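You operate a simulated robot arm through the tools that you are given. There is no shell and no other tool. Be economical: measure what you need, move in short steps, check, and stop when the job is done.

The job below is to be done with a simulated two-armed robot. You get a single attempt, and the scene is never put back.

JOB
Shut the spill kit box door. Then put the green skittle on the top of the service bench away on the top of the stores bench. Then close the vacuum door. Then take the white dowel and leave it on top of the green bumper. Then stack the carton that says "dowels" from the top of the parts table on top of the carton that says "hinges". Then put the short packer on the top of the parts table away on the shelf of the parts table. Then put the blue peg from the top of the parts table on top of the long white batten. Then open the grey waste bin lid. Do these in the order given.
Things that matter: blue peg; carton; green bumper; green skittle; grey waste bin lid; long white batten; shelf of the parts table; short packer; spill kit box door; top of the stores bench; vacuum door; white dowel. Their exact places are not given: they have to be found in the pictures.

It is judged by the outcome, as a careful person would: the job done as asked, and still so three seconds after it is handed in. It fails if anything else is knocked over, pushed out of place, dropped, spilled or broken. Lids that push on must go on centred and level and be pressed home; caps that screw on are set level and turned clockwise until they are tight.

ROBOT AND FRAMES
Two 7-joint arms with two-finger parallel grippers on one trunk, on a base that drives. Base frame: it is fixed to the floor where the robot stands at the start and does not move with it; the origin is under the middle of the robot, x ahead of it, y to its left, z up. Lengths are in mm, angles in degrees, forces in N, time in s.
The left shoulder is at the start at [20, 138, 1450], the right one opposite. Places, roughly: blue peg (2x2x9 cm) [-500, 1700, 800]; carton [-500, 1250, 750]; green bumper (5x5x5 cm) [800, 600, 900]; green skittle (5x5x16 cm) [700, 300, 1000]; grey waste bin lid [200, -500, 600]; long white batten (16x5x5 cm) [-3600, 0, 900]; shelf of the parts table [-500, 1400, 400]; short packer (11x4x2 cm) [-400, 1400, 800]; spill kit box door [400, -200, 1300]; top of the stores bench [-8700, 6700, 900]; vacuum door [200, 100, 500]; white dowel (2x2x5 cm) [1200, 900, 900]. Payload 1.57 kg a hand.
The TCP of each hand is the grasp point between the finger pads, 30 mm short of the fingertips. In the tool frame z runs along the fingers and y along their closing line. The gripper opens to 80 mm. The fingers are 17 mm wide and 12 mm thick; the gripper's body (40 by 82 mm) begins 80 mm behind the TCP.
Orientation is that of the tool frame in the base frame, as a unit quaternion [x, y, z, w]. With the fingers straight down and closing along the base's y, the tool's x points along the base's -x, its y along +y and its z along -z.

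CONTROLS
- The arms move only by the tool jog_arm. It takes "left_increments", "right_increments" or both (then of equal length, played together; a hand with none holds still); each is a list of rows, each a list of 3 entries, a list of its own where there are three numbers: the shift along the base's x, y, z in mm, then the turn, a rotation vector about the base's x, y, z in degrees, then the finger opening in mm, from 0 to 80. In form: [[[x, y, z], [rx, ry, rz], claw], ...]. A call has 1 to 8 rows; each row is the pose to reach, as a shift and turn from the pose commanded when the call began. A row lasts 0.2 s, in which the tool goes at most 50 mm and 8.6 degrees; a call with a longer step from one row to the next is refused whole, and so is a gripper value outside its range. A pose out of reach is approached as far as the arm can. The call stops where the force on the tool passes 40 N (or 10 N more than at its start, if that is more) or the arm is blocked; 0.2 s more then pass. The fingers move at their own pace (about 45 mm/s each) and stop on an object; they squeeze with about 36 N. The grip force told is the motor's: it shows also when the fingers shut on nothing. Time passes only in rows, and 0.2 s behind the last, so rows that repeat a pose let the fingers close. It gives the time, the measured TCP pose, the force on the tool (base axes), the opening and the grip force at its end, in the units of the frame above (readings bear some noise), with the torque about the TCP (base axes, N m) and any sound that the robot's microphone picked up.
- Cameras (640 x 400 px; columns grow to the right, rows downward): "scene" is now at [180.6, -36.5, 1331.7]; the picture's right is [-0.40, -0.92, 0.00], its down [-0.54, 0.23, -0.81] and it looks along [0.74, -0.32, -0.58] (base axes); focal length 214 px, centre (320, 200). "left" rides on the left gripper at [72, 7, -122] in its tool frame; the picture's right is [-0.09, 1.00, 0.00], its down [-0.84, -0.08, -0.54] and it looks along [-0.54, -0.05, 0.84] (tool axes); focal length 238 px, centre (320, 200). "right" rides on the right gripper at [72, -7, -122] in its tool frame; the picture's right is [0.09, 1.00, 0.00], its down [-0.84, 0.08, -0.54] and it looks along [-0.54, 0.05, 0.84] (tool axes); focal length 238 px, centre (320, 200).
- grab_frame(camera): a new picture of that camera. It takes no simulated time.
- move_column(by): slides the trunk up (or, below 0, down) by that many mm; the arms and the scene camera ride with it, the base frame stays. It gives what a move gives, with no picture.
- base_move(legs): drives the robot by 1 to 6 legs, each [ahead, left, turn to the left] in mm, mm and degrees, along the robot's own axes; the way and the turn of a leg run together, so that a leg with both is an arc; at most 1500 mm and 180 degrees a leg. The arms and the cameras ride along, it lands a little off, and it stops where it bumps. It gives what a move gives.
- aim_head(pan, tilt): turns the head with the scene camera to pan (to the left, within 60 degrees either way) and tilt (down, from -29 to 69), counted from straight ahead of the robot. It gives what a move gives.
- measure_at(camera, pixels): for up to 12 pixels [column, row] of the newest picture of that camera ("zoom" is the newest enlarged one), the place [x, y, z] in the base frame of the surface seen there, good to about 3 mm. It takes no simulated time.
- inspect(camera, box): a new picture of the part [left, top, right, bottom] of that camera's present view, enlarged. It takes no simulated time.
- job_done(): hands the job in; it is judged then, once.

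Keep the steps short. Do not move on a guess: measure, check each grasp and each placing, and mend mistakes. In all there are 131 turns and 146 pictures (those below and enlarged ones count). Leave the grippers open and the arms clear of the work at the hand-in unless told otherwise, and finish with a single line.

The tools are called after ">>>" as name(argument=value, ...) on one line, values as JSON. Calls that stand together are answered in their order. jog_arm: Moves the arms, as the interface text tells. Its arguments: {"type":"object","properties":{"left_increments":{"type":"array","items":{"type":"array"}},"right_increments":{"type":"array","items":{"type":"array"}}},"required":[]} The other tools are called the same way: move_column (by) slides the trunk up or down; base_move (legs) drives the base; aim_head (pan, tilt) turns the head that bears the scene camera; grab_frame (camera) takes a picture; measure_at (camera, pixels) gives the place of the surface under pixels of a picture; inspect (camera, box) takes an enlarged picture of a part of a camera's view; job_done () hands the job in.

At the start:

```text
time_s: 0.0
left_tcp_pos: [332.7, 21.7, 1340.3]
left_ee_rot: [-0.001, 0.995, 0.0, -0.096]
left_force: [-0.7, 0.6, -0.6]
left_torque: [0.01, 0.0, -0.03]
left_opening: 79.9
left_grip_force: 0.1
right_tcp_pos: [196.8, -257.4, 1322.5]
right_ee_rot: [0.011, 0.956, 0.0, -0.292]
right_force: [-0.3, 0.5, 0.8]
right_torque: [-0.02, 0.0, 0.01]
right_opening: 79.9
right_grip_force: 0.1
trunk travel left (down, up): [-825.0, 415.0]
robot x, y, heading: [2.5, -1.8, -0.2]
head pan, tilt: [-23.5, 35.7]
```

scene: 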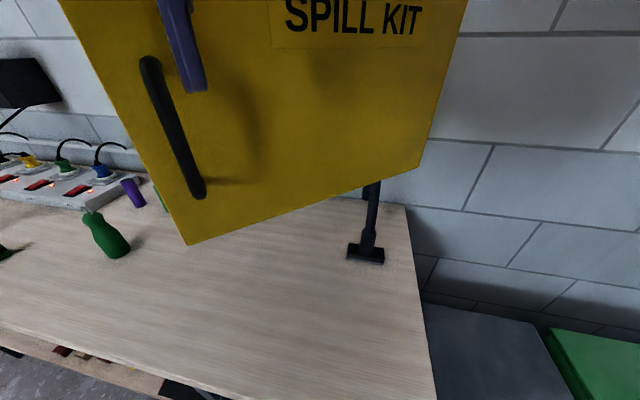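
right: 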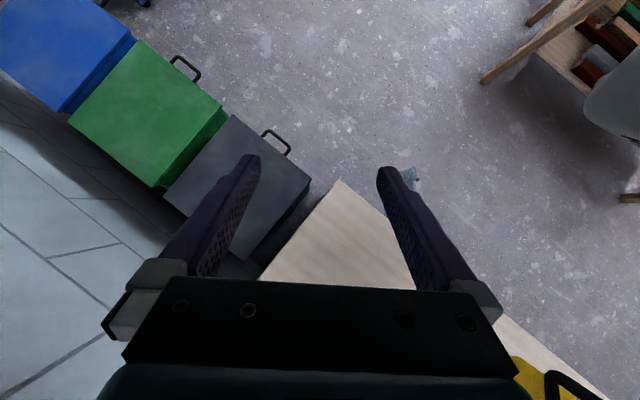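
left: 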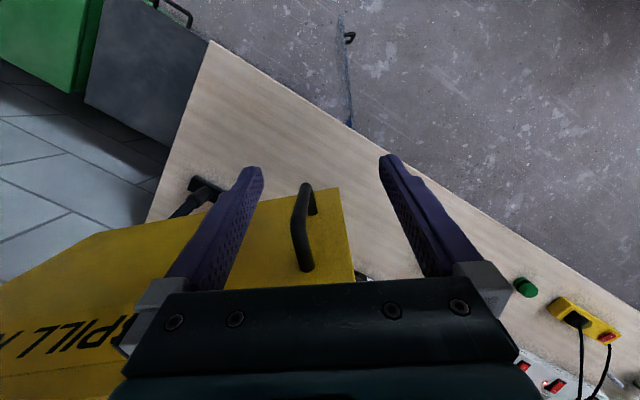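

The spill kit door stands open in front of the robot. I'll look round with the head to understand the surroundings, starting level.

>>> aim_head(pan=-20, tilt=0)

>>> grab_frame(camera="scene")

>>> measure_at(camera="left", pixels=[[305, 190], [305, 262], [340, 190], [352, 270], [220, 45], [350, 125], [200, 190]])

```text
time_s: 1.0
left_tcp_pos: [332.9, 21.0, 1339.3]
left_ee_rot: [-0.002, 0.995, 0.001, -0.098]
left_force: [0.0, -0.7, 0.2]
left_torque: [0.01, 0.0, -0.01]
left_opening: 80.0
left_grip_force: 0.1
right_tcp_pos: [197.9, -257.6, 1321.1]
right_ee_rot: [0.012, 0.956, 0.0, -0.294]
right_force: [0.6, -0.6, -1.2]
right_torque: [0.0, 0.01, 0.04]
right_opening: 79.9
right_grip_force: 0.1
trunk travel left (down, up): [-825.0, 415.0]
robot x, y, heading: [-1.6, -0.2, -0.1]
head pan, tilt: [-20.0, 0.0]
```

```text
142 pictures are left
```

scene: 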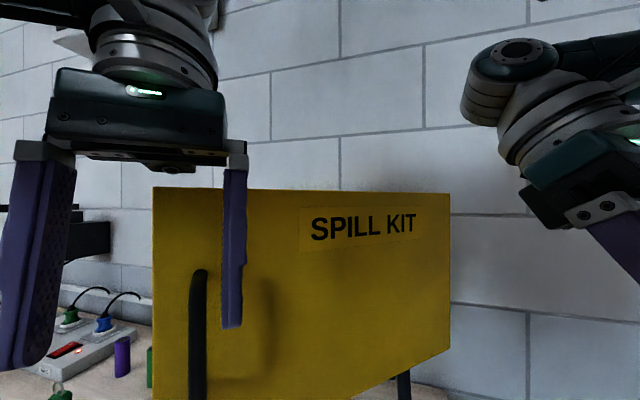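

```text
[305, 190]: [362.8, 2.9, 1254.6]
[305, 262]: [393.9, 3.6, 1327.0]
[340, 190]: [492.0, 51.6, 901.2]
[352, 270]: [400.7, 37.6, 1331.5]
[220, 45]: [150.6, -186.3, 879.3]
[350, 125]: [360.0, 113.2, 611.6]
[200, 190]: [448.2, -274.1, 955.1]
```

I see the door face at (150–450, 190–400). I'll measure the door corners, handle and wall.

>>> measure_at(camera="scene", pixels=[[158, 200], [158, 390], [446, 198], [446, 345], [200, 275], [196, 390], [300, 300], [380, 60], [560, 250], [100, 280], [122, 340], [250, 320]])

>>> aim_head(pan=30, tilt=25)

>>> grab_frame(camera="scene")

```text
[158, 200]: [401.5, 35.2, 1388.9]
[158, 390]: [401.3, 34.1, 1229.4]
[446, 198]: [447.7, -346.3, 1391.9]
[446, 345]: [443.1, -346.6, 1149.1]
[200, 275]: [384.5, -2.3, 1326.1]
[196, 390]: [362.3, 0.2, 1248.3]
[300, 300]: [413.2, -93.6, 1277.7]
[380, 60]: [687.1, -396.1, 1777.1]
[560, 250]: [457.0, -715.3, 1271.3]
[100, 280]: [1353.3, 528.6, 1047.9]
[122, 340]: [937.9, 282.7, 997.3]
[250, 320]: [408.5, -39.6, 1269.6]
```

```text
time_s: 2.2
left_tcp_pos: [333.8, 20.9, 1339.8]
left_ee_rot: [-0.001, 0.995, 0.001, -0.098]
left_force: [0.5, 0.3, 1.2]
left_torque: [0.01, 0.0, 0.01]
left_opening: 79.9
left_grip_force: 0.1
right_tcp_pos: [196.8, -256.7, 1322.1]
right_ee_rot: [0.011, 0.956, 0.001, -0.294]
right_force: [-0.2, 0.2, -1.0]
right_torque: [0.01, -0.03, -0.01]
right_opening: 80.1
right_grip_force: 0.1
trunk travel left (down, up): [-825.0, 415.0]
robot x, y, heading: [-0.2, -1.6, 0.1]
head pan, tilt: [30.0, 25.0]
```

```text
141 pictures are left
```

scene: 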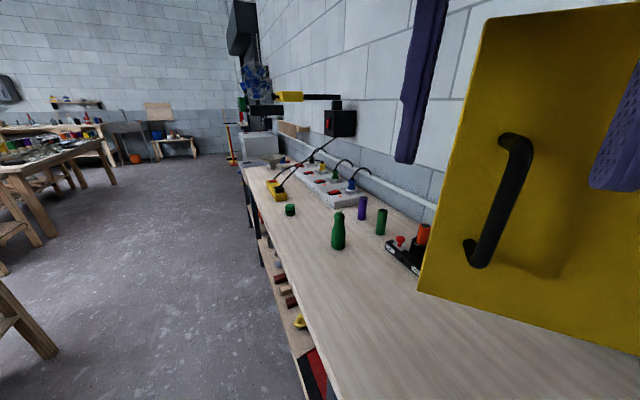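

The wall runs at heading ~54°. The door's hinge edge is at about (447,-346), its free edge at (401,35), and its face is toward me. It needs to swing about 43° clockwise. I'll close the left fingers, tilt the tips forward and set them in front of the door beside the handle.

>>> jog_arm(left_increments=[[[0, -30, 10], [0, -8, 0], 0], [[10, -70, 10], [0, -16, 0], 0], [[20, -70, 10], [0, -20, 0], 0], [[20, -70, 10], [0, -20, 0], 0], [[20, -70, 10], [0, -20, 0], 0]])

>>> grab_frame(camera="left")

```text
time_s: 3.6
left_tcp_pos: [344.5, -48.0, 1323.3]
left_ee_rot: [0.0, 0.999, 0.003, 0.04]
left_force: [-0.1, 0.4, -0.6]
left_torque: [0.05, -0.03, 0.03]
left_opening: 0.0
left_grip_force: 21.5
right_tcp_pos: [197.2, -257.1, 1321.9]
right_ee_rot: [0.011, 0.956, 0.0, -0.294]
right_force: [0.7, -0.5, 0.2]
right_torque: [0.0, -0.03, 0.01]
right_opening: 79.9
right_grip_force: 0.1
trunk travel left (down, up): [-825.0, 415.0]
robot x, y, heading: [-3.0, 2.8, -0.0]
head pan, tilt: [30.0, 25.0]
stopped in row 5 (left hand): the arm was blocked; the commanded pose is now the measured one
```

```text
140 pictures are left
```

left: 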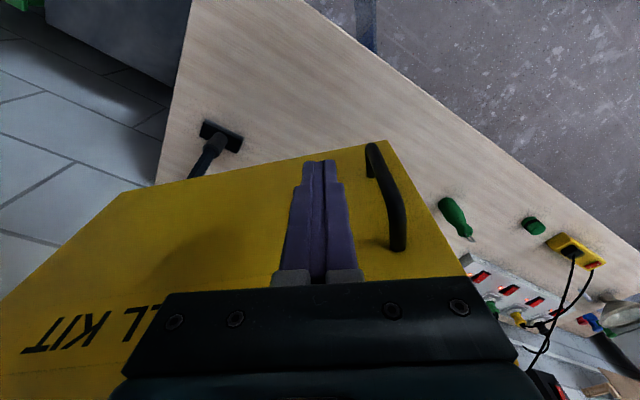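

The pose was blocked by reach in height, at z 1323. I'll raise the trunk a little to lift the hand.

>>> move_column(by=35)

>>> jog_arm(left_increments=[[[30, -2, 0], [0, 0, 0], 0], [[60, -2, 0], [0, 0, 0], 0], [[90, 0, 0], [0, 0, 0], 0], [[120, 1, 0], [0, 0, 0], 0]])

>>> grab_frame(camera="scene")

```text
time_s: 4.4
left_tcp_pos: [345.6, -47.9, 1358.9]
left_ee_rot: [-0.001, 0.999, 0.003, 0.041]
left_force: [0.7, -0.4, 1.2]
left_torque: [0.01, 0.01, -0.03]
left_opening: 0.1
left_grip_force: 21.2
right_tcp_pos: [197.4, -259.1, 1358.5]
right_ee_rot: [0.011, 0.956, 0.001, -0.294]
right_force: [0.0, -0.8, 0.5]
right_torque: [-0.01, -0.02, -0.01]
right_opening: 79.8
right_grip_force: 0.0
trunk travel left (down, up): [-860.0, 380.0]
robot x, y, heading: [-5.1, 0.7, 0.2]
head pan, tilt: [30.0, 25.0]
```

```text
time_s: 5.4
left_tcp_pos: [423.3, -36.1, 1354.1]
left_ee_rot: [-0.001, 0.999, 0.002, 0.036]
left_force: [-0.6, 0.4, -0.6]
left_torque: [-0.01, 0.01, 0.0]
left_opening: 0.0
left_grip_force: 21.5
left hand out of reach, approached as far as the arm can: row 3, 4
right_tcp_pos: [197.8, -258.0, 1355.8]
right_ee_rot: [0.011, 0.956, 0.0, -0.294]
right_force: [0.6, -0.3, 0.8]
right_torque: [-0.01, 0.02, 0.0]
right_opening: 80.1
right_grip_force: 0.0
trunk travel left (down, up): [-860.0, 380.0]
robot x, y, heading: [4.7, -2.9, -0.1]
head pan, tilt: [30.0, 25.0]
```

```text
139 pictures are left
```

scene: 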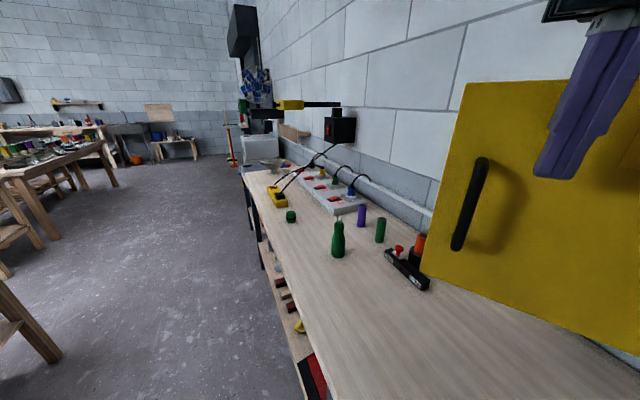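

The door swung about 10°, and the arm is at its reach limit with fingers down. I'll back off a little and pitch the fingers forward to gain reach.

>>> jog_arm(left_increments=[[[-15, 0, -5], [0, -8, 0], 0], [[-25, 0, -10], [0, -16, 0], 0], [[-25, 0, -20], [0, -24, 0], 0], [[-25, 0, -30], [0, -32, 0], 0], [[-25, 0, -40], [0, -40, 0], 0], [[-25, 0, -50], [0, -48, 0], 0], [[-25, 0, -50], [0, -56, 0], 0], [[-25, 0, -50], [0, -64, 0], 0]])

>>> grab_frame(camera="scene")

```text
time_s: 7.4
left_tcp_pos: [429.5, -4.8, 1317.6]
left_ee_rot: [-0.071, 0.82, 0.017, 0.567]
left_force: [-0.1, -1.3, -0.1]
left_torque: [-0.01, 0.01, 0.01]
left_opening: 0.1
left_grip_force: 21.3
left hand out of reach, approached as far as the arm can: row 1
right_tcp_pos: [197.5, -259.2, 1356.9]
right_ee_rot: [0.011, 0.956, 0.0, -0.294]
right_force: [1.6, 0.4, 0.2]
right_torque: [0.01, -0.03, -0.01]
right_opening: 79.8
right_grip_force: 0.1
trunk travel left (down, up): [-860.0, 380.0]
robot x, y, heading: [-0.8, -1.3, 0.3]
head pan, tilt: [30.0, 25.0]
stopped in row 8 (left hand): the arm was blocked; the commanded pose is now the measured one
```

```text
138 pictures are left
```

scene: 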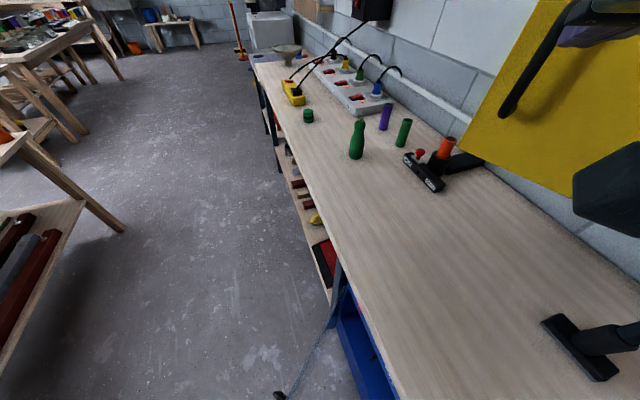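

The view shifted and the arm was blocked; perhaps the arm touched the head. I'll check with a new head aim.

>>> aim_head(pan=-10, tilt=10)

>>> grab_frame(camera="scene")

```text
time_s: 8.5
left_tcp_pos: [429.3, -6.9, 1318.3]
left_ee_rot: [-0.073, 0.82, 0.016, 0.568]
left_force: [0.6, 0.5, -0.7]
left_torque: [0.0, 0.0, 0.0]
left_opening: 0.1
left_grip_force: 21.4
right_tcp_pos: [197.3, -257.6, 1356.2]
right_ee_rot: [0.009, 0.956, 0.0, -0.294]
right_force: [-0.5, 0.5, -0.2]
right_torque: [0.02, -0.02, 0.0]
right_opening: 80.1
right_grip_force: 0.0
trunk travel left (down, up): [-860.0, 380.0]
robot x, y, heading: [-1.7, -3.3, 0.1]
head pan, tilt: [-10.0, 10.0]
```

```text
137 pictures are left
```

scene: 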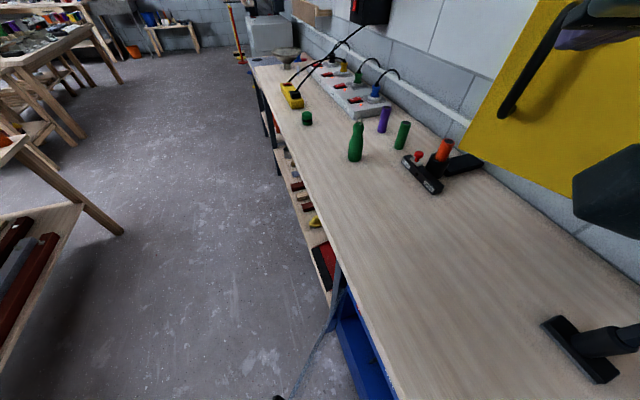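

The head really is pushed by the left wrist. I'll move the left hand to its own side, clear of the head.

>>> jog_arm(left_increments=[[[0, 40, 0], [0, 0, 0], 0], [[-10, 80, 0], [0, 0, 0], 0], [[-20, 120, 0], [0, 0, 0], 0], [[-30, 160, 0], [0, 0, 0], 0]])

>>> aim_head(pan=-10, tilt=12)

>>> grab_frame(camera="scene")

```text
time_s: 9.3
left_tcp_pos: [375.6, 122.1, 1259.1]
left_ee_rot: [-0.058, 0.859, 0.03, 0.508]
left_force: [-0.1, 0.9, -0.1]
left_torque: [-0.03, 0.0, 0.0]
left_opening: 0.0
left_grip_force: 21.4
right_tcp_pos: [195.9, -258.7, 1357.9]
right_ee_rot: [0.01, 0.956, -0.001, -0.294]
right_force: [0.5, -0.6, 0.7]
right_torque: [-0.01, 0.02, 0.02]
right_opening: 79.8
right_grip_force: 0.0
trunk travel left (down, up): [-860.0, 380.0]
robot x, y, heading: [0.1, -1.3, 0.1]
head pan, tilt: [-10.0, 10.0]
stopped in row 4 (left hand): the arm was blocked; the commanded pose is now the measured one
```

```text
time_s: 10.0
left_tcp_pos: [376.4, 122.1, 1257.4]
left_ee_rot: [-0.058, 0.859, 0.031, 0.508]
left_force: [0.2, 0.0, -0.1]
left_torque: [-0.01, 0.02, -0.01]
left_opening: 0.3
left_grip_force: 20.8
right_tcp_pos: [197.7, -258.7, 1358.1]
right_ee_rot: [0.011, 0.956, 0.0, -0.294]
right_force: [0.7, 0.2, -0.3]
right_torque: [0.0, 0.01, 0.04]
right_opening: 80.0
right_grip_force: 0.0
trunk travel left (down, up): [-860.0, 380.0]
robot x, y, heading: [-0.2, -2.7, 0.1]
head pan, tilt: [-10.0, 12.0]
```

```text
136 pictures are left
```

scene: 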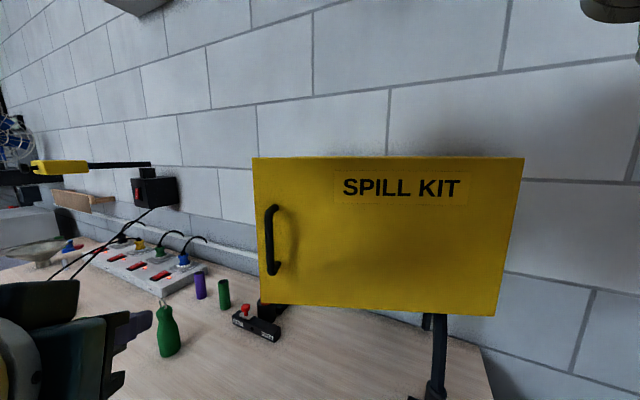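

The head is free again. I'll measure the door.

>>> measure_at(camera="scene", pixels=[[258, 165], [266, 290], [518, 165], [492, 305], [270, 210], [274, 268], [400, 270], [168, 345], [163, 305], [240, 320]])

```text
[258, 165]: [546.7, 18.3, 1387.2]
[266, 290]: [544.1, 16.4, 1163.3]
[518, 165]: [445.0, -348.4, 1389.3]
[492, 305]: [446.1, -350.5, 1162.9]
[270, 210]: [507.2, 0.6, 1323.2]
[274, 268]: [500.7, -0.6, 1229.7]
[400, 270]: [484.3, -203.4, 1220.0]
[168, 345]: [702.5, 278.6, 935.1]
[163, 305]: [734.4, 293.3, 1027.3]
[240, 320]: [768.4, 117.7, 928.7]
```

The door stands at 74.5° and needs 54°. I'll turn the base to face the wall (-36°) and slide left along the bench by 120 mm.

>>> base_move(legs=[[0, 0, -36], [0, 120, 0]])

>>> aim_head(pan=20, tilt=20)

>>> grab_frame(camera="scene")

```text
time_s: 12.9
left_tcp_pos: [447.7, -22.5, 1257.4]
left_ee_rot: [0.208, 0.836, -0.126, 0.492]
left_force: [0.5, 0.0, 0.7]
left_torque: [0.02, -0.03, 0.01]
left_opening: 0.3
left_grip_force: 21.6
right_tcp_pos: [80.0, -227.0, 1357.4]
right_ee_rot: [0.304, 0.907, 0.09, -0.279]
right_force: [1.2, 0.1, 0.3]
right_torque: [-0.02, 0.0, 0.03]
right_opening: 79.9
right_grip_force: 0.0
trunk travel left (down, up): [-860.0, 380.0]
robot x, y, heading: [68.6, 96.8, -35.5]
head pan, tilt: [-10.0, 12.0]
```

```text
time_s: 13.9
left_tcp_pos: [448.2, -22.4, 1258.8]
left_ee_rot: [0.208, 0.836, -0.126, 0.493]
left_force: [0.5, -0.3, -0.2]
left_torque: [0.02, 0.0, 0.01]
left_opening: 0.1
left_grip_force: 22.0
right_tcp_pos: [80.0, -227.0, 1357.0]
right_ee_rot: [0.303, 0.906, 0.091, -0.28]
right_force: [-0.3, -0.4, 0.2]
right_torque: [0.0, 0.02, -0.01]
right_opening: 80.1
right_grip_force: 0.0
trunk travel left (down, up): [-860.0, 380.0]
robot x, y, heading: [72.1, 98.9, -35.7]
head pan, tilt: [20.0, 20.0]
```

```text
135 pictures are left
```

scene: 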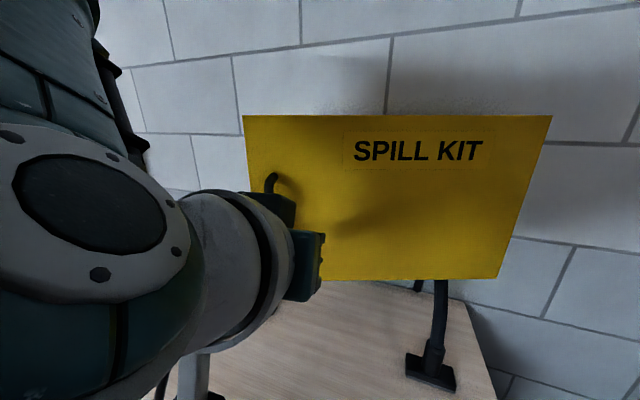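

The left hand is aimed at the door right of the handle. I'll push along the arc.

>>> jog_arm(left_increments=[[[30, -18, 0], [0, 0, 0], 0], [[55, -35, 0], [0, 0, 0], 0], [[80, -48, 0], [0, 0, 0], 0], [[105, -60, 0], [0, 0, 0], 0], [[130, -73, 0], [0, 0, 0], 0], [[145, -82, 0], [0, 0, 0], 0], [[152, -87, 0], [0, 0, 0], 0]])

>>> grab_frame(camera="scene")

```text
time_s: 15.3
left_tcp_pos: [588.9, -100.1, 1257.9]
left_ee_rot: [0.207, 0.836, -0.125, 0.492]
left_force: [-13.8, 13.4, 8.6]
left_torque: [-0.14, -0.04, -0.05]
left_opening: 0.0
left_grip_force: 21.8
right_tcp_pos: [79.5, -226.0, 1357.0]
right_ee_rot: [0.302, 0.906, 0.09, -0.281]
right_force: [0.0, 0.2, -0.2]
right_torque: [-0.01, 0.03, 0.01]
right_opening: 80.1
right_grip_force: 0.1
trunk travel left (down, up): [-860.0, 380.0]
robot x, y, heading: [71.0, 97.0, -35.7]
head pan, tilt: [20.0, 20.0]
stopped in row 7 (left hand): the force on the tool passed its limit at 84 N (the readings are from after the stop); the commanded pose is now the measured one
```

```text
134 pictures are left
```

scene: 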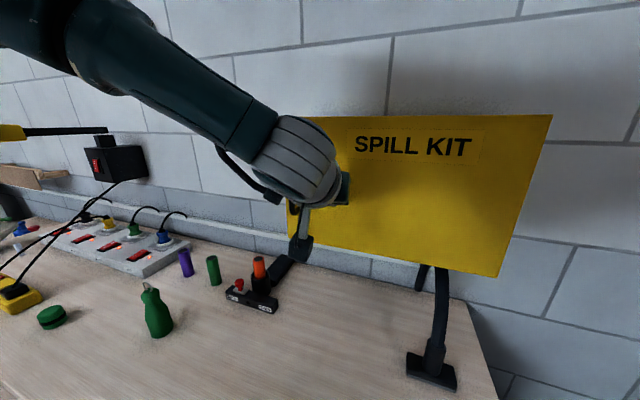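

The push met firm resistance at the expected closed place. I'll back off and measure the door edges.

>>> jog_arm(left_increments=[[[-35, 25, 0], [0, 0, 0], 0], [[-70, 48, 0], [0, 0, 0], 0], [[-105, 72, 0], [0, 0, 0], 0], [[-140, 96, 0], [0, 0, 0], 0], [[-175, 120, 0], [0, 0, 0], 0], [[-210, 145, 0], [0, 0, 0], 80]])

>>> grab_frame(camera="scene")

>>> measure_at(camera="scene", pixels=[[360, 200], [490, 262], [545, 122], [400, 240], [156, 328], [144, 290], [52, 316], [213, 270], [184, 262], [258, 268]])

```text
time_s: 16.7
left_tcp_pos: [390.6, 44.4, 1239.2]
left_ee_rot: [0.215, 0.834, -0.102, 0.498]
left_force: [-0.5, -0.2, -0.1]
left_torque: [-0.02, -0.04, 0.05]
left_opening: 31.9
left_grip_force: 0.2
left hand out of reach, approached as far as the arm can: row 6
right_tcp_pos: [78.8, -226.4, 1357.4]
right_ee_rot: [0.303, 0.906, 0.091, -0.28]
right_force: [1.0, -0.1, 0.0]
right_torque: [-0.04, 0.04, -0.01]
right_opening: 80.1
right_grip_force: 0.0
trunk travel left (down, up): [-860.0, 380.0]
robot x, y, heading: [73.8, 97.2, -35.7]
head pan, tilt: [20.0, 20.0]
```

```text
133 pictures are left
```

scene: 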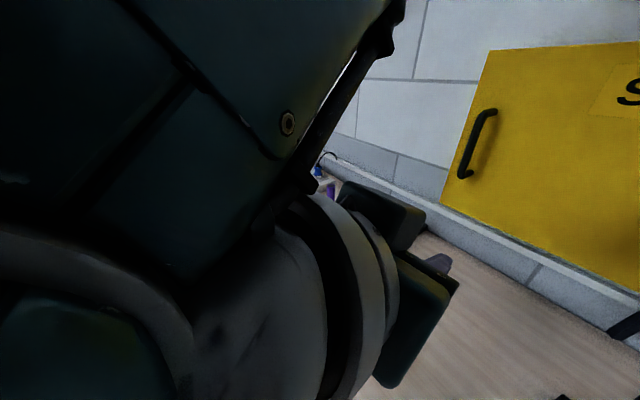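

```text
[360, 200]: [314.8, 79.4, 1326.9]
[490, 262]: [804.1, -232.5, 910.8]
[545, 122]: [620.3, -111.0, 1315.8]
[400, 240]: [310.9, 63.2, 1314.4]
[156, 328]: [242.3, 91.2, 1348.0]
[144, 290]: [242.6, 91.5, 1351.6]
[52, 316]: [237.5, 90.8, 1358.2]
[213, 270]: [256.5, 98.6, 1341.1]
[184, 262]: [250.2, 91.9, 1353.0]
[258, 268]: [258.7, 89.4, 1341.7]
```

The door looks flush. I'll confirm with two more points on the door's free edge and one on the wall.

>>> measure_at(camera="scene", pixels=[[495, 60], [450, 195], [620, 100], [400, 130], [460, 60], [630, 270]])

>>> jog_arm(left_increments=[[[0, 0, 0], [0, 8, 0], 80], [[0, 0, 10], [0, 16, 0], 80], [[0, 10, 20], [0, 24, 0], 80], [[0, 10, 20], [0, 32, 0], 80], [[0, 10, 20], [0, 40, 0], 80], [[0, 10, 20], [0, 48, 0], 80], [[0, 10, 20], [0, 56, 0], 80]])

```text
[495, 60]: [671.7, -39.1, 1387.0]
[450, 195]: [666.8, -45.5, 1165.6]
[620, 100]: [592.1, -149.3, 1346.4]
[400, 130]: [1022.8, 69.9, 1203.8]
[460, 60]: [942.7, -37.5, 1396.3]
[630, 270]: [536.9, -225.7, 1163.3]
```

```text
time_s: 17.4
left_tcp_pos: [363.4, 44.6, 1182.4]
left_ee_rot: [0.177, 0.942, -0.1, 0.265]
left_force: [0.0, -0.1, 0.8]
left_torque: [0.0, -0.03, 0.04]
left_opening: 80.0
left_grip_force: 0.1
left hand out of reach, approached as far as the arm can: row 1, 2, 3
right_tcp_pos: [79.7, -226.5, 1357.2]
right_ee_rot: [0.303, 0.906, 0.091, -0.28]
right_force: [-1.2, 0.3, -0.5]
right_torque: [0.03, -0.03, 0.01]
right_opening: 80.1
right_grip_force: 0.1
trunk travel left (down, up): [-860.0, 380.0]
robot x, y, heading: [73.1, 100.6, -35.5]
head pan, tilt: [20.0, 20.0]
stopped in row 3 (left hand): the arm was blocked; the commanded pose is now the measured one
```

Free edge is at (671,-39), exactly where the closed door should be: door shut. Next is the skittle near (712,283). I'll drive left along the bench by about 400 mm.

>>> base_move(legs=[[0, 400, 0]])

>>> jog_arm(left_increments=[[[25, -15, 0], [4.6, 6.5, 0], 80], [[50, -30, 0], [9.2, 13, 0], 80], [[70, -45, 0], [13.8, 19.5, 0], 80], [[80, -50, 0], [18.4, 26, 0], 80]])

>>> aim_head(pan=15, tilt=30)

>>> grab_frame(camera="scene")

>>> grab_frame(camera="left")

```text
time_s: 19.9
left_tcp_pos: [595.0, 367.3, 1180.9]
left_ee_rot: [0.181, 0.942, -0.1, 0.263]
left_force: [-0.1, -0.7, -0.7]
left_torque: [0.0, 0.03, -0.01]
left_opening: 79.6
left_grip_force: 0.1
right_tcp_pos: [311.8, 96.4, 1357.2]
right_ee_rot: [0.306, 0.906, 0.091, -0.279]
right_force: [0.0, 0.7, 0.8]
right_torque: [-0.03, 0.02, 0.0]
right_opening: 80.3
right_grip_force: 0.0
trunk travel left (down, up): [-860.0, 380.0]
robot x, y, heading: [304.1, 418.3, -35.9]
head pan, tilt: [20.0, 20.0]
```

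```text
time_s: 20.9
left_tcp_pos: [677.1, 316.2, 1183.4]
left_ee_rot: [0.191, 0.981, 0.011, 0.014]
left_force: [0.4, -0.7, 0.6]
left_torque: [-0.03, -0.02, -0.01]
left_opening: 80.3
left_grip_force: 0.1
right_tcp_pos: [311.1, 96.5, 1357.0]
right_ee_rot: [0.305, 0.906, 0.091, -0.28]
right_force: [-0.3, 0.1, -0.1]
right_torque: [0.02, 0.01, 0.02]
right_opening: 80.3
right_grip_force: 0.0
trunk travel left (down, up): [-860.0, 380.0]
robot x, y, heading: [302.7, 419.7, -36.1]
head pan, tilt: [20.0, 20.0]
```

```text
time_s: 21.6
left_tcp_pos: [675.8, 318.2, 1180.8]
left_ee_rot: [0.193, 0.981, 0.013, 0.013]
left_force: [0.8, -0.4, -0.8]
left_torque: [0.01, -0.01, 0.0]
left_opening: 80.0
left_grip_force: 0.0
right_tcp_pos: [310.9, 96.7, 1355.5]
right_ee_rot: [0.305, 0.906, 0.091, -0.28]
right_force: [-0.6, -0.4, -0.5]
right_torque: [0.01, -0.01, 0.02]
right_opening: 79.9
right_grip_force: 0.1
trunk travel left (down, up): [-860.0, 380.0]
robot x, y, heading: [302.3, 420.4, -35.9]
head pan, tilt: [15.0, 30.0]
```

```text
132 pictures are left
```

scene: 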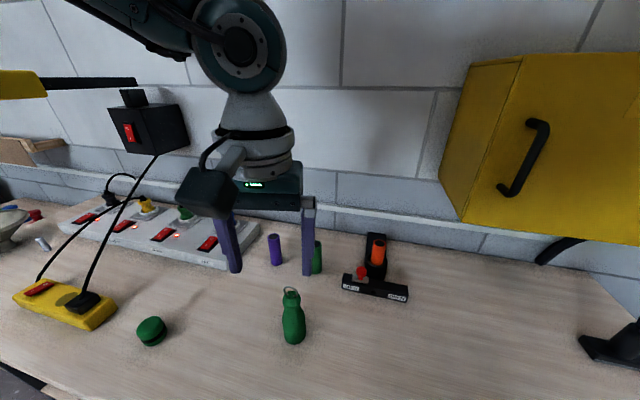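

```text
131 pictures are left
```

left: 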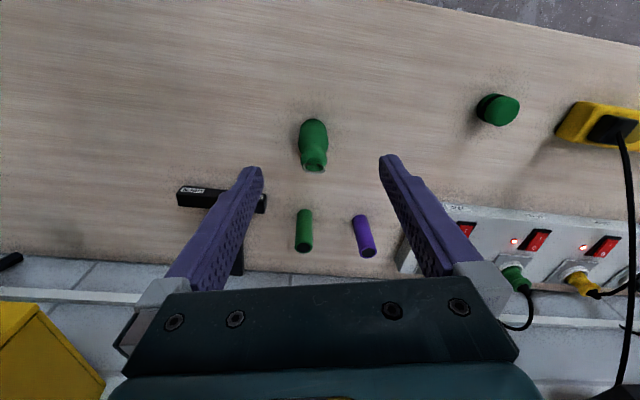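

The door is flush on its box. The skittle is at scene (293,318). Measure it in both views.

>>> measure_at(camera="scene", pixels=[[293, 330], [292, 305], [290, 294], [151, 325], [317, 258], [275, 250], [230, 300]])

>>> measure_at(camera="left", pixels=[[313, 167], [313, 140], [303, 152], [324, 152], [499, 108]])

>>> inspect(camera="scene", box=[240, 270, 340, 360])

```text
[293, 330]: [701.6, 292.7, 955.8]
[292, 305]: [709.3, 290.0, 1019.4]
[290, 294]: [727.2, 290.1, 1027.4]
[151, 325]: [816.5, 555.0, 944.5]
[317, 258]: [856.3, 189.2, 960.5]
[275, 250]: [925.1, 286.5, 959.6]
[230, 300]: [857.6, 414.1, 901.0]
```

```text
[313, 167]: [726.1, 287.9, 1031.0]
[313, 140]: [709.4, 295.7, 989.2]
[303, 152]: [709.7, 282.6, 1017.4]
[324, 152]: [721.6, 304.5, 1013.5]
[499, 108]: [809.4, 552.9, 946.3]
```

```text
4.44 times, centred on (290, 315) of scene
```

zoom: 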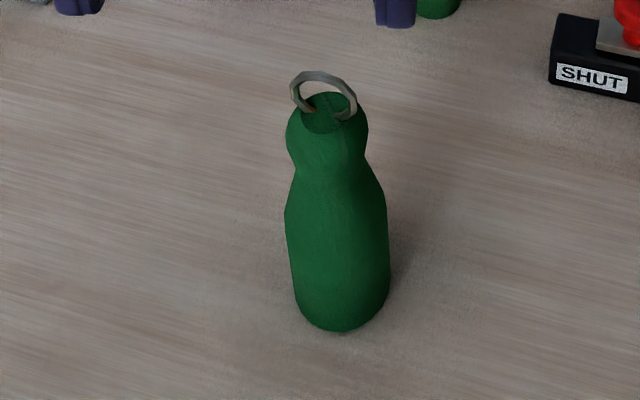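

Skittle axis is about (720,289), with a ring on top near z 1050. I'll align the open left hand above it.

>>> jog_arm(left_increments=[[[22, -14, 0], [0, 0, 0], 80], [[45, -28, 0], [0, 0, 0], 80]])

>>> grab_frame(camera="left")

```text
time_s: 22.2
left_tcp_pos: [720.3, 289.1, 1182.3]
left_ee_rot: [0.193, 0.981, 0.012, 0.013]
left_force: [-0.2, 0.1, -0.4]
left_torque: [-0.01, -0.01, 0.01]
left_opening: 80.0
left_grip_force: 0.1
right_tcp_pos: [311.1, 96.0, 1357.2]
right_ee_rot: [0.306, 0.905, 0.091, -0.28]
right_force: [0.5, -0.2, 0.4]
right_torque: [-0.01, 0.02, 0.0]
right_opening: 80.2
right_grip_force: 0.0
trunk travel left (down, up): [-860.0, 380.0]
robot x, y, heading: [300.3, 420.8, -35.8]
head pan, tilt: [15.0, 30.0]
```

```text
129 pictures are left
```

left: 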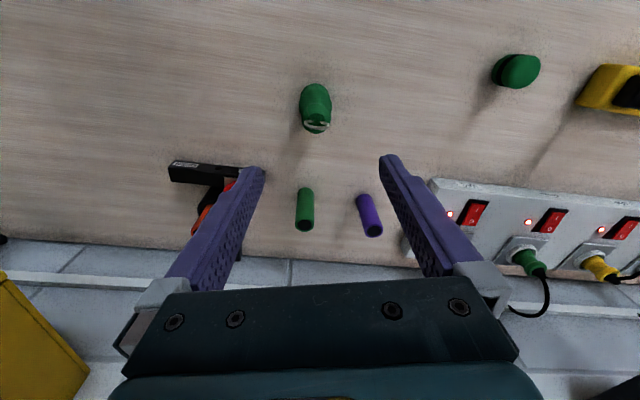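

The skittle's head shows at (316,122), against a predicted (320,126): aligned. Lowering the trunk so the fingers straddle it.

>>> move_column(by=-150)

>>> grab_frame(camera="left")

>>> grab_frame(camera="scene")

```text
time_s: 24.0
left_tcp_pos: [721.4, 290.0, 1031.1]
left_ee_rot: [0.193, 0.981, 0.012, 0.012]
left_force: [-0.1, -0.1, -1.2]
left_torque: [0.01, 0.03, 0.0]
left_opening: 80.1
left_grip_force: 0.1
right_tcp_pos: [310.3, 95.5, 1205.5]
right_ee_rot: [0.306, 0.906, 0.091, -0.279]
right_force: [-0.2, -0.3, 0.8]
right_torque: [0.01, 0.03, 0.01]
right_opening: 80.1
right_grip_force: 0.1
trunk travel left (down, up): [-710.0, 530.0]
robot x, y, heading: [302.0, 423.3, -35.8]
head pan, tilt: [15.0, 30.0]
```

```text
128 pictures are left
```

left: 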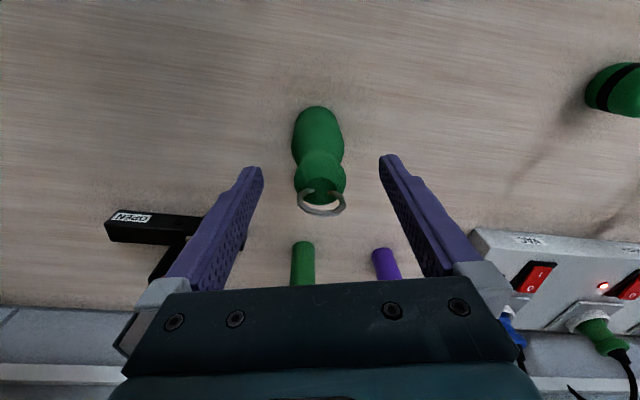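

```text
127 pictures are left
```

scene: 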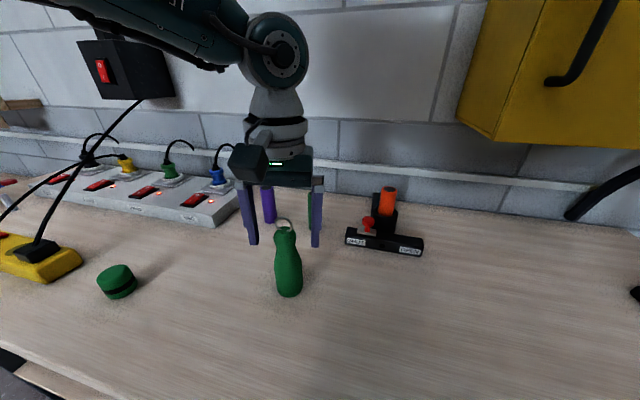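

Check exact head position in this close view.

>>> measure_at(camera="left", pixels=[[320, 185], [320, 165], [298, 170], [344, 170], [318, 130], [345, 205], [297, 208], [321, 213]])

```text
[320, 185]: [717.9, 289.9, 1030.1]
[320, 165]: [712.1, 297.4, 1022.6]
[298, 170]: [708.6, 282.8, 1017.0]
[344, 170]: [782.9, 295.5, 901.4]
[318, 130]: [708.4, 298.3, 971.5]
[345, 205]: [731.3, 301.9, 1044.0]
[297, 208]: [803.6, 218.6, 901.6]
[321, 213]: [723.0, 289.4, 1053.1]
```

Head centre is near (719,291), under the TCP, and the ring tops out near z 1055. Lower 43 mm more and close.

>>> move_column(by=-43)

>>> jog_arm(left_increments=[[[-1, 1, 0], [0, 0, 0], 40], [[-1, 1, 0], [0, 0, 0], 20], [[-1, 1, 0], [0, 0, 0], 10], [[-1, 1, 0], [0, 0, 0], 10], [[-1, 1, 0], [0, 0, 0], 10]])

>>> grab_frame(camera="left")

```text
time_s: 24.9
left_tcp_pos: [720.5, 289.6, 988.6]
left_ee_rot: [0.194, 0.981, 0.012, 0.014]
left_force: [-0.1, 0.7, -0.2]
left_torque: [0.0, 0.01, 0.0]
left_opening: 79.9
left_grip_force: 0.1
right_tcp_pos: [312.5, 96.9, 1163.4]
right_ee_rot: [0.306, 0.906, 0.091, -0.279]
right_force: [-0.4, -0.9, 0.1]
right_torque: [-0.01, -0.01, 0.01]
right_opening: 80.3
right_grip_force: 0.0
trunk travel left (down, up): [-667.0, 573.0]
robot x, y, heading: [307.1, 418.7, -36.2]
head pan, tilt: [15.0, 30.0]
```

```text
time_s: 26.1
left_tcp_pos: [719.9, 290.0, 988.5]
left_ee_rot: [0.193, 0.981, 0.012, 0.014]
left_force: [0.4, -0.8, -0.2]
left_torque: [-0.02, 0.01, 0.0]
left_opening: 44.3
left_grip_force: 35.9
right_tcp_pos: [311.9, 94.9, 1164.1]
right_ee_rot: [0.305, 0.906, 0.091, -0.28]
right_force: [0.0, 0.2, -0.5]
right_torque: [0.0, 0.0, -0.03]
right_opening: 80.1
right_grip_force: 0.0
trunk travel left (down, up): [-667.0, 573.0]
robot x, y, heading: [308.7, 418.6, -36.0]
head pan, tilt: [15.0, 30.0]
```

```text
126 pictures are left
```

left: 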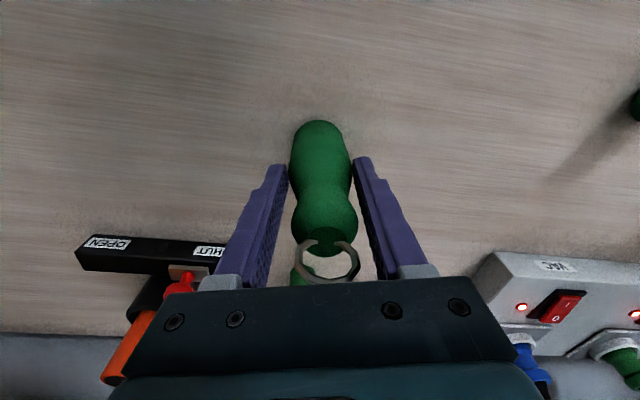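

Gripped at 44 mm opening. I'll lift with the trunk, then back away from the bench.

>>> move_column(by=180)

>>> base_move(legs=[[-400, 0, 0]])

>>> aim_head(pan=-60, tilt=10)

>>> grab_frame(camera="scene")

>>> grab_frame(camera="left")

```text
time_s: 28.1
left_tcp_pos: [719.3, 291.5, 1169.3]
left_ee_rot: [0.193, 0.981, 0.013, 0.013]
left_force: [0.6, 0.4, -1.3]
left_torque: [-0.01, -0.04, 0.03]
left_opening: 44.3
left_grip_force: 36.3
right_tcp_pos: [310.2, 96.7, 1343.5]
right_ee_rot: [0.305, 0.906, 0.091, -0.279]
right_force: [-0.4, -0.1, -0.1]
right_torque: [0.01, 0.01, 0.02]
right_opening: 80.2
right_grip_force: 0.1
trunk travel left (down, up): [-847.0, 393.0]
robot x, y, heading: [300.7, 421.7, -35.9]
head pan, tilt: [15.0, 30.0]
```

```text
time_s: 30.6
left_tcp_pos: [393.0, 524.3, 1168.5]
left_ee_rot: [0.197, 0.98, 0.011, 0.015]
left_force: [0.9, 1.1, -1.3]
left_torque: [-0.01, 0.0, -0.03]
left_opening: 44.1
left_grip_force: 35.7
right_tcp_pos: [-16.3, 333.6, 1344.4]
right_ee_rot: [0.31, 0.904, 0.093, -0.28]
right_force: [-0.3, 0.3, 0.2]
right_torque: [-0.02, 0.01, 0.02]
right_opening: 79.9
right_grip_force: 0.2
trunk travel left (down, up): [-847.0, 393.0]
robot x, y, heading: [-18.9, 659.5, -36.6]
head pan, tilt: [15.0, 30.0]
```

```text
time_s: 32.0
left_tcp_pos: [394.3, 524.0, 1169.2]
left_ee_rot: [0.198, 0.98, 0.013, 0.014]
left_force: [0.8, -0.1, -0.7]
left_torque: [0.0, -0.02, -0.02]
left_opening: 44.2
left_grip_force: 35.6
right_tcp_pos: [-15.4, 333.0, 1344.4]
right_ee_rot: [0.309, 0.904, 0.092, -0.28]
right_force: [-0.3, -1.1, -0.6]
right_torque: [-0.02, 0.02, 0.0]
right_opening: 80.1
right_grip_force: 0.1
trunk travel left (down, up): [-847.0, 393.0]
robot x, y, heading: [-18.2, 659.3, -36.3]
head pan, tilt: [-60.0, 10.0]
```

```text
125 pictures are left
```

scene: 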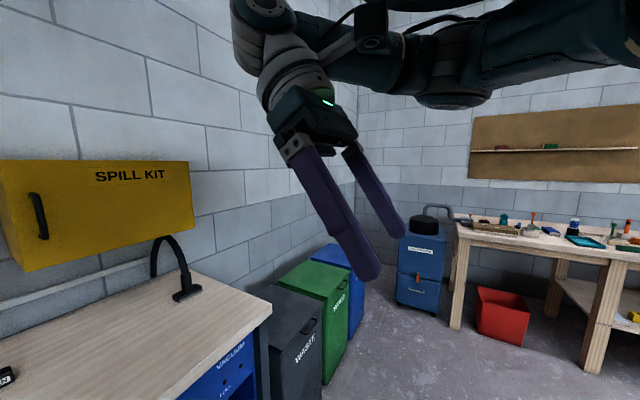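

```text
124 pictures are left
```

left: 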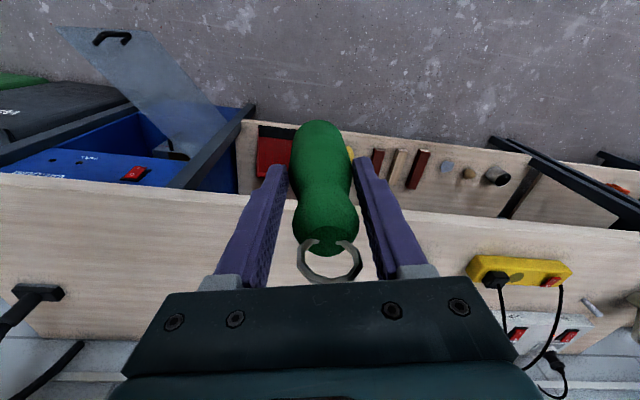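

The vacuum (blue, clear door open) and bins are seen for later. Now I turn left toward the stores bench and look.

>>> base_move(legs=[[0, 0, 120]])

>>> aim_head(pan=50, tilt=20)

>>> grab_frame(camera="scene")

>>> aim_head(pan=-30, tilt=15)

>>> grab_frame(camera="scene")

```text
time_s: 37.5
left_tcp_pos: [-133.5, 1079.2, 1168.8]
left_ee_rot: [0.766, -0.642, -0.018, 0.005]
left_force: [0.1, 0.0, -1.7]
left_torque: [-0.01, 0.02, -0.03]
left_opening: 43.8
left_grip_force: 36.0
right_tcp_pos: [249.4, 838.2, 1343.5]
right_ee_rot: [-0.646, 0.705, -0.201, -0.215]
right_force: [-0.6, -0.9, -0.2]
right_torque: [0.03, 0.0, -0.02]
right_opening: 80.0
right_grip_force: 0.0
trunk travel left (down, up): [-847.0, 393.0]
robot x, y, heading: [-19.4, 659.2, 86.5]
head pan, tilt: [-60.0, 10.0]
```

```text
time_s: 39.4
left_tcp_pos: [-133.0, 1079.8, 1169.1]
left_ee_rot: [0.766, -0.642, -0.018, 0.005]
left_force: [0.7, -0.1, -0.8]
left_torque: [-0.04, 0.02, -0.01]
left_opening: 44.0
left_grip_force: 36.3
right_tcp_pos: [248.5, 838.2, 1345.1]
right_ee_rot: [-0.647, 0.704, -0.201, -0.214]
right_force: [0.1, -1.0, 0.4]
right_torque: [-0.02, 0.02, -0.04]
right_opening: 80.0
right_grip_force: 0.0
trunk travel left (down, up): [-847.0, 393.0]
robot x, y, heading: [-18.3, 656.3, 86.5]
head pan, tilt: [50.0, 20.0]
```

```text
123 pictures are left
```

scene: 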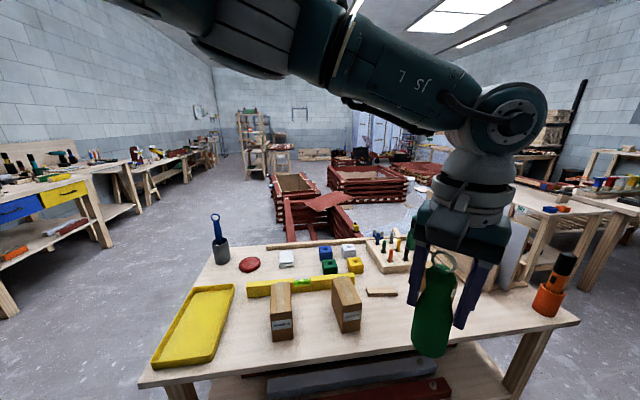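

```text
time_s: 41.0
left_tcp_pos: [-132.9, 1079.0, 1168.7]
left_ee_rot: [0.767, -0.641, -0.018, 0.005]
left_force: [-0.8, -0.4, -1.2]
left_torque: [-0.01, -0.02, 0.02]
left_opening: 44.0
left_grip_force: 36.0
right_tcp_pos: [248.8, 838.6, 1342.5]
right_ee_rot: [-0.647, 0.704, -0.201, -0.214]
right_force: [-0.6, -0.3, 0.0]
right_torque: [0.0, -0.02, 0.02]
right_opening: 79.9
right_grip_force: 0.2
trunk travel left (down, up): [-847.0, 393.0]
robot x, y, heading: [-18.7, 657.5, 86.3]
head pan, tilt: [-30.0, 15.0]
```

```text
122 pictures are left
```

scene: 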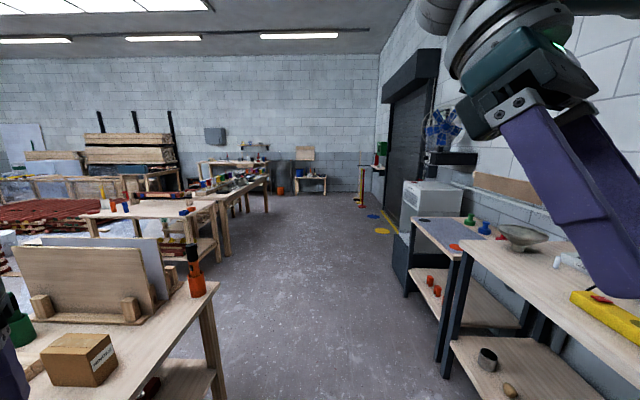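

I need map points for the route past the parts table. Look left again, and measure obstacles.

>>> aim_head(pan=60, tilt=15)

>>> grab_frame(camera="scene")

>>> measure_at(camera="scene", pixels=[[200, 345], [180, 220], [250, 180], [275, 165], [320, 165], [345, 130], [340, 185], [290, 110], [345, 200], [230, 150], [390, 165], [150, 215]])

```text
time_s: 42.6
left_tcp_pos: [-133.3, 1079.1, 1168.6]
left_ee_rot: [0.767, -0.642, -0.017, 0.005]
left_force: [0.8, -0.5, -1.5]
left_torque: [-0.02, 0.0, 0.04]
left_opening: 43.8
left_grip_force: 36.1
right_tcp_pos: [248.8, 838.1, 1344.1]
right_ee_rot: [-0.646, 0.704, -0.202, -0.215]
right_force: [0.4, -0.8, 0.5]
right_torque: [-0.02, -0.02, 0.02]
right_opening: 79.8
right_grip_force: 0.2
trunk travel left (down, up): [-847.0, 393.0]
robot x, y, heading: [-20.2, 658.0, 86.6]
head pan, tilt: [60.0, 15.0]
```

```text
121 pictures are left
```

scene: 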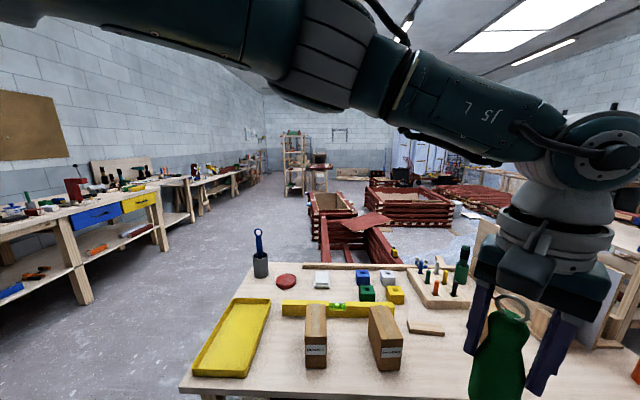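

```text
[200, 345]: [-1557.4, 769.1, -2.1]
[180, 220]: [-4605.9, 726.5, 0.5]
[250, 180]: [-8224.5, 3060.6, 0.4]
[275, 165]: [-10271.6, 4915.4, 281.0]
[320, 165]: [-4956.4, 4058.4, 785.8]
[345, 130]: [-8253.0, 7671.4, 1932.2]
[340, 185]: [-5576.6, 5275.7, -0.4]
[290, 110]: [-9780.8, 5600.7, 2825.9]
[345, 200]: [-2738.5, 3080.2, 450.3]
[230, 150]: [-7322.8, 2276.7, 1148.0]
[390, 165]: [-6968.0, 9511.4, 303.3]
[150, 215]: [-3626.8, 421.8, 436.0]
```

Zoom on the far region to identify the stores bench.

>>> inspect(camera="scene", box=[230, 110, 400, 216])

>>> measure_at(camera="zoom", pixels=[[250, 200], [330, 210], [330, 180], [280, 150], [300, 290], [260, 320], [190, 280], [430, 300], [300, 250], [350, 260], [150, 330], [100, 250]])

```text
3.76 times, centred on (315, 163) of scene
```

zoom: 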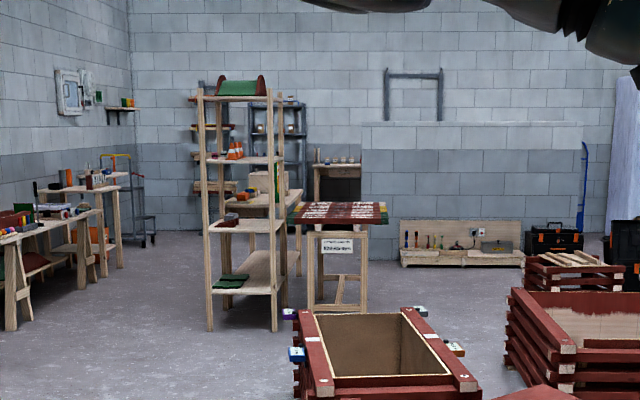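

```text
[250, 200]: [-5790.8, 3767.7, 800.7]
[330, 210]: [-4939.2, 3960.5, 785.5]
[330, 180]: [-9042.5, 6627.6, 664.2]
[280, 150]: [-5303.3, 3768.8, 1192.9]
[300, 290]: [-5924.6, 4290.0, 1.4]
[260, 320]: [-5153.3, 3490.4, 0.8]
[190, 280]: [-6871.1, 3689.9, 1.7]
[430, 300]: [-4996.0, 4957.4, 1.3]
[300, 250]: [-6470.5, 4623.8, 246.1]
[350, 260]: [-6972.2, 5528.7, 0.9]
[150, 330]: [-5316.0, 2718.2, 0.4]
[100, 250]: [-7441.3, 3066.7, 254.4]
```

The stores bench seems to be the one by the far wall near (-9000,6600). I'll drive out past the parts table along -x, then diagonally through the aisle.

>>> base_move(legs=[[0, 0, 93.5], [1480, 0, 0], [0, 0, -27], [1490, 0, 0], [1490, 0, 0]])

>>> aim_head(pan=-10, tilt=12)

>>> grab_frame(camera="scene")

```text
time_s: 69.1
left_tcp_pos: [-4490.9, 2225.7, 1167.9]
left_ee_rot: [0.989, -0.148, -0.013, 0.013]
left_force: [0.0, 0.2, -0.7]
left_torque: [-0.02, 0.01, 0.0]
left_opening: 43.6
left_grip_force: 36.0
right_tcp_pos: [-4101.9, 2456.5, 1344.2]
right_ee_rot: [0.919, -0.263, 0.283, 0.078]
right_force: [-0.6, 0.6, 0.1]
right_torque: [-0.01, 0.01, -0.01]
right_opening: 80.2
right_grip_force: 0.1
trunk travel left (down, up): [-847.0, 393.0]
robot x, y, heading: [-4064.9, 2137.6, 149.8]
head pan, tilt: [60.0, 15.0]
```

```text
time_s: 70.5
left_tcp_pos: [-4489.8, 2225.4, 1169.2]
left_ee_rot: [0.989, -0.148, -0.013, 0.014]
left_force: [-0.3, 0.7, -1.2]
left_torque: [0.04, 0.0, 0.02]
left_opening: 43.6
left_grip_force: 35.8
right_tcp_pos: [-4101.6, 2456.8, 1344.4]
right_ee_rot: [0.919, -0.263, 0.284, 0.078]
right_force: [-0.2, -0.2, 0.6]
right_torque: [0.0, 0.04, 0.01]
right_opening: 80.2
right_grip_force: 0.1
trunk travel left (down, up): [-847.0, 393.0]
robot x, y, heading: [-4066.9, 2132.7, 149.5]
head pan, tilt: [-10.0, 12.0]
```

```text
119 pictures are left
```

scene: 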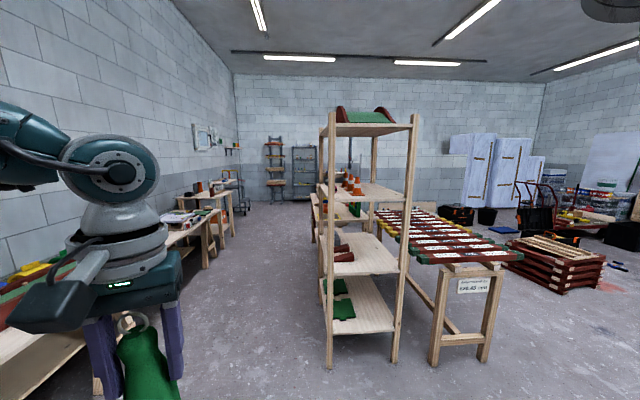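

Arrived at (-4066,2133). Measure the aisle floor and rack feet.

>>> measure_at(camera="scene", pixels=[[330, 365], [396, 358], [270, 230], [270, 330], [205, 265], [315, 240], [275, 205], [230, 205], [310, 185], [340, 160], [280, 185]])

```text
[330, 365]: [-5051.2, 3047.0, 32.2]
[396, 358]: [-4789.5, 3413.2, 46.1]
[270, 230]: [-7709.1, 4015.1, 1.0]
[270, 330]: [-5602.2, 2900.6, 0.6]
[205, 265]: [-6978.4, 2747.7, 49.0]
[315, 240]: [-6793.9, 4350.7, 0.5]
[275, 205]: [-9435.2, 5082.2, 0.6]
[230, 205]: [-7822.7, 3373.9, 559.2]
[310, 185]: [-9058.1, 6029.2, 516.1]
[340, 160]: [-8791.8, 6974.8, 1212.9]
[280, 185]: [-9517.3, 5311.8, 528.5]
```

Path via (-6000,2800) then (-7700,4015) is clear.

>>> base_move(legs=[[0, 0, 12], [1030, 0, 0], [1015, 0, 0], [0, 0, -17], [1000, 0, 0], [700, 0, 0]])

>>> aim_head(pan=-20, tilt=12)

>>> grab_frame(camera="scene")

```text
time_s: 90.7
left_tcp_pos: [-7806.9, 3915.9, 1168.5]
left_ee_rot: [0.982, -0.187, -0.014, 0.012]
left_force: [-1.1, -0.3, -1.7]
left_torque: [0.0, 0.03, -0.02]
left_opening: 42.6
left_grip_force: 36.1
right_tcp_pos: [-7401.5, 4114.8, 1344.6]
right_ee_rot: [0.908, -0.3, 0.28, 0.089]
right_force: [0.0, 0.6, 0.5]
right_torque: [0.0, 0.0, 0.0]
right_opening: 80.0
right_grip_force: 0.0
trunk travel left (down, up): [-847.0, 393.0]
robot x, y, heading: [-7390.7, 3790.4, 144.8]
head pan, tilt: [-10.0, 12.0]
```

```text
time_s: 91.4
left_tcp_pos: [-7807.1, 3916.2, 1169.5]
left_ee_rot: [0.982, -0.187, -0.013, 0.012]
left_force: [1.0, 0.4, -0.9]
left_torque: [0.0, 0.0, 0.02]
left_opening: 42.8
left_grip_force: 36.3
right_tcp_pos: [-7401.0, 4114.8, 1342.7]
right_ee_rot: [0.907, -0.299, 0.281, 0.09]
right_force: [0.7, -0.4, -0.1]
right_torque: [-0.02, 0.01, 0.0]
right_opening: 79.9
right_grip_force: 0.1
trunk travel left (down, up): [-847.0, 393.0]
robot x, y, heading: [-7388.8, 3789.2, 144.6]
head pan, tilt: [-20.0, 12.0]
```

```text
118 pictures are left
```

scene: 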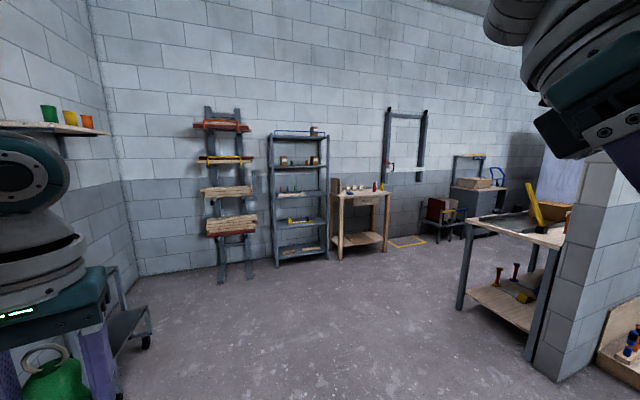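

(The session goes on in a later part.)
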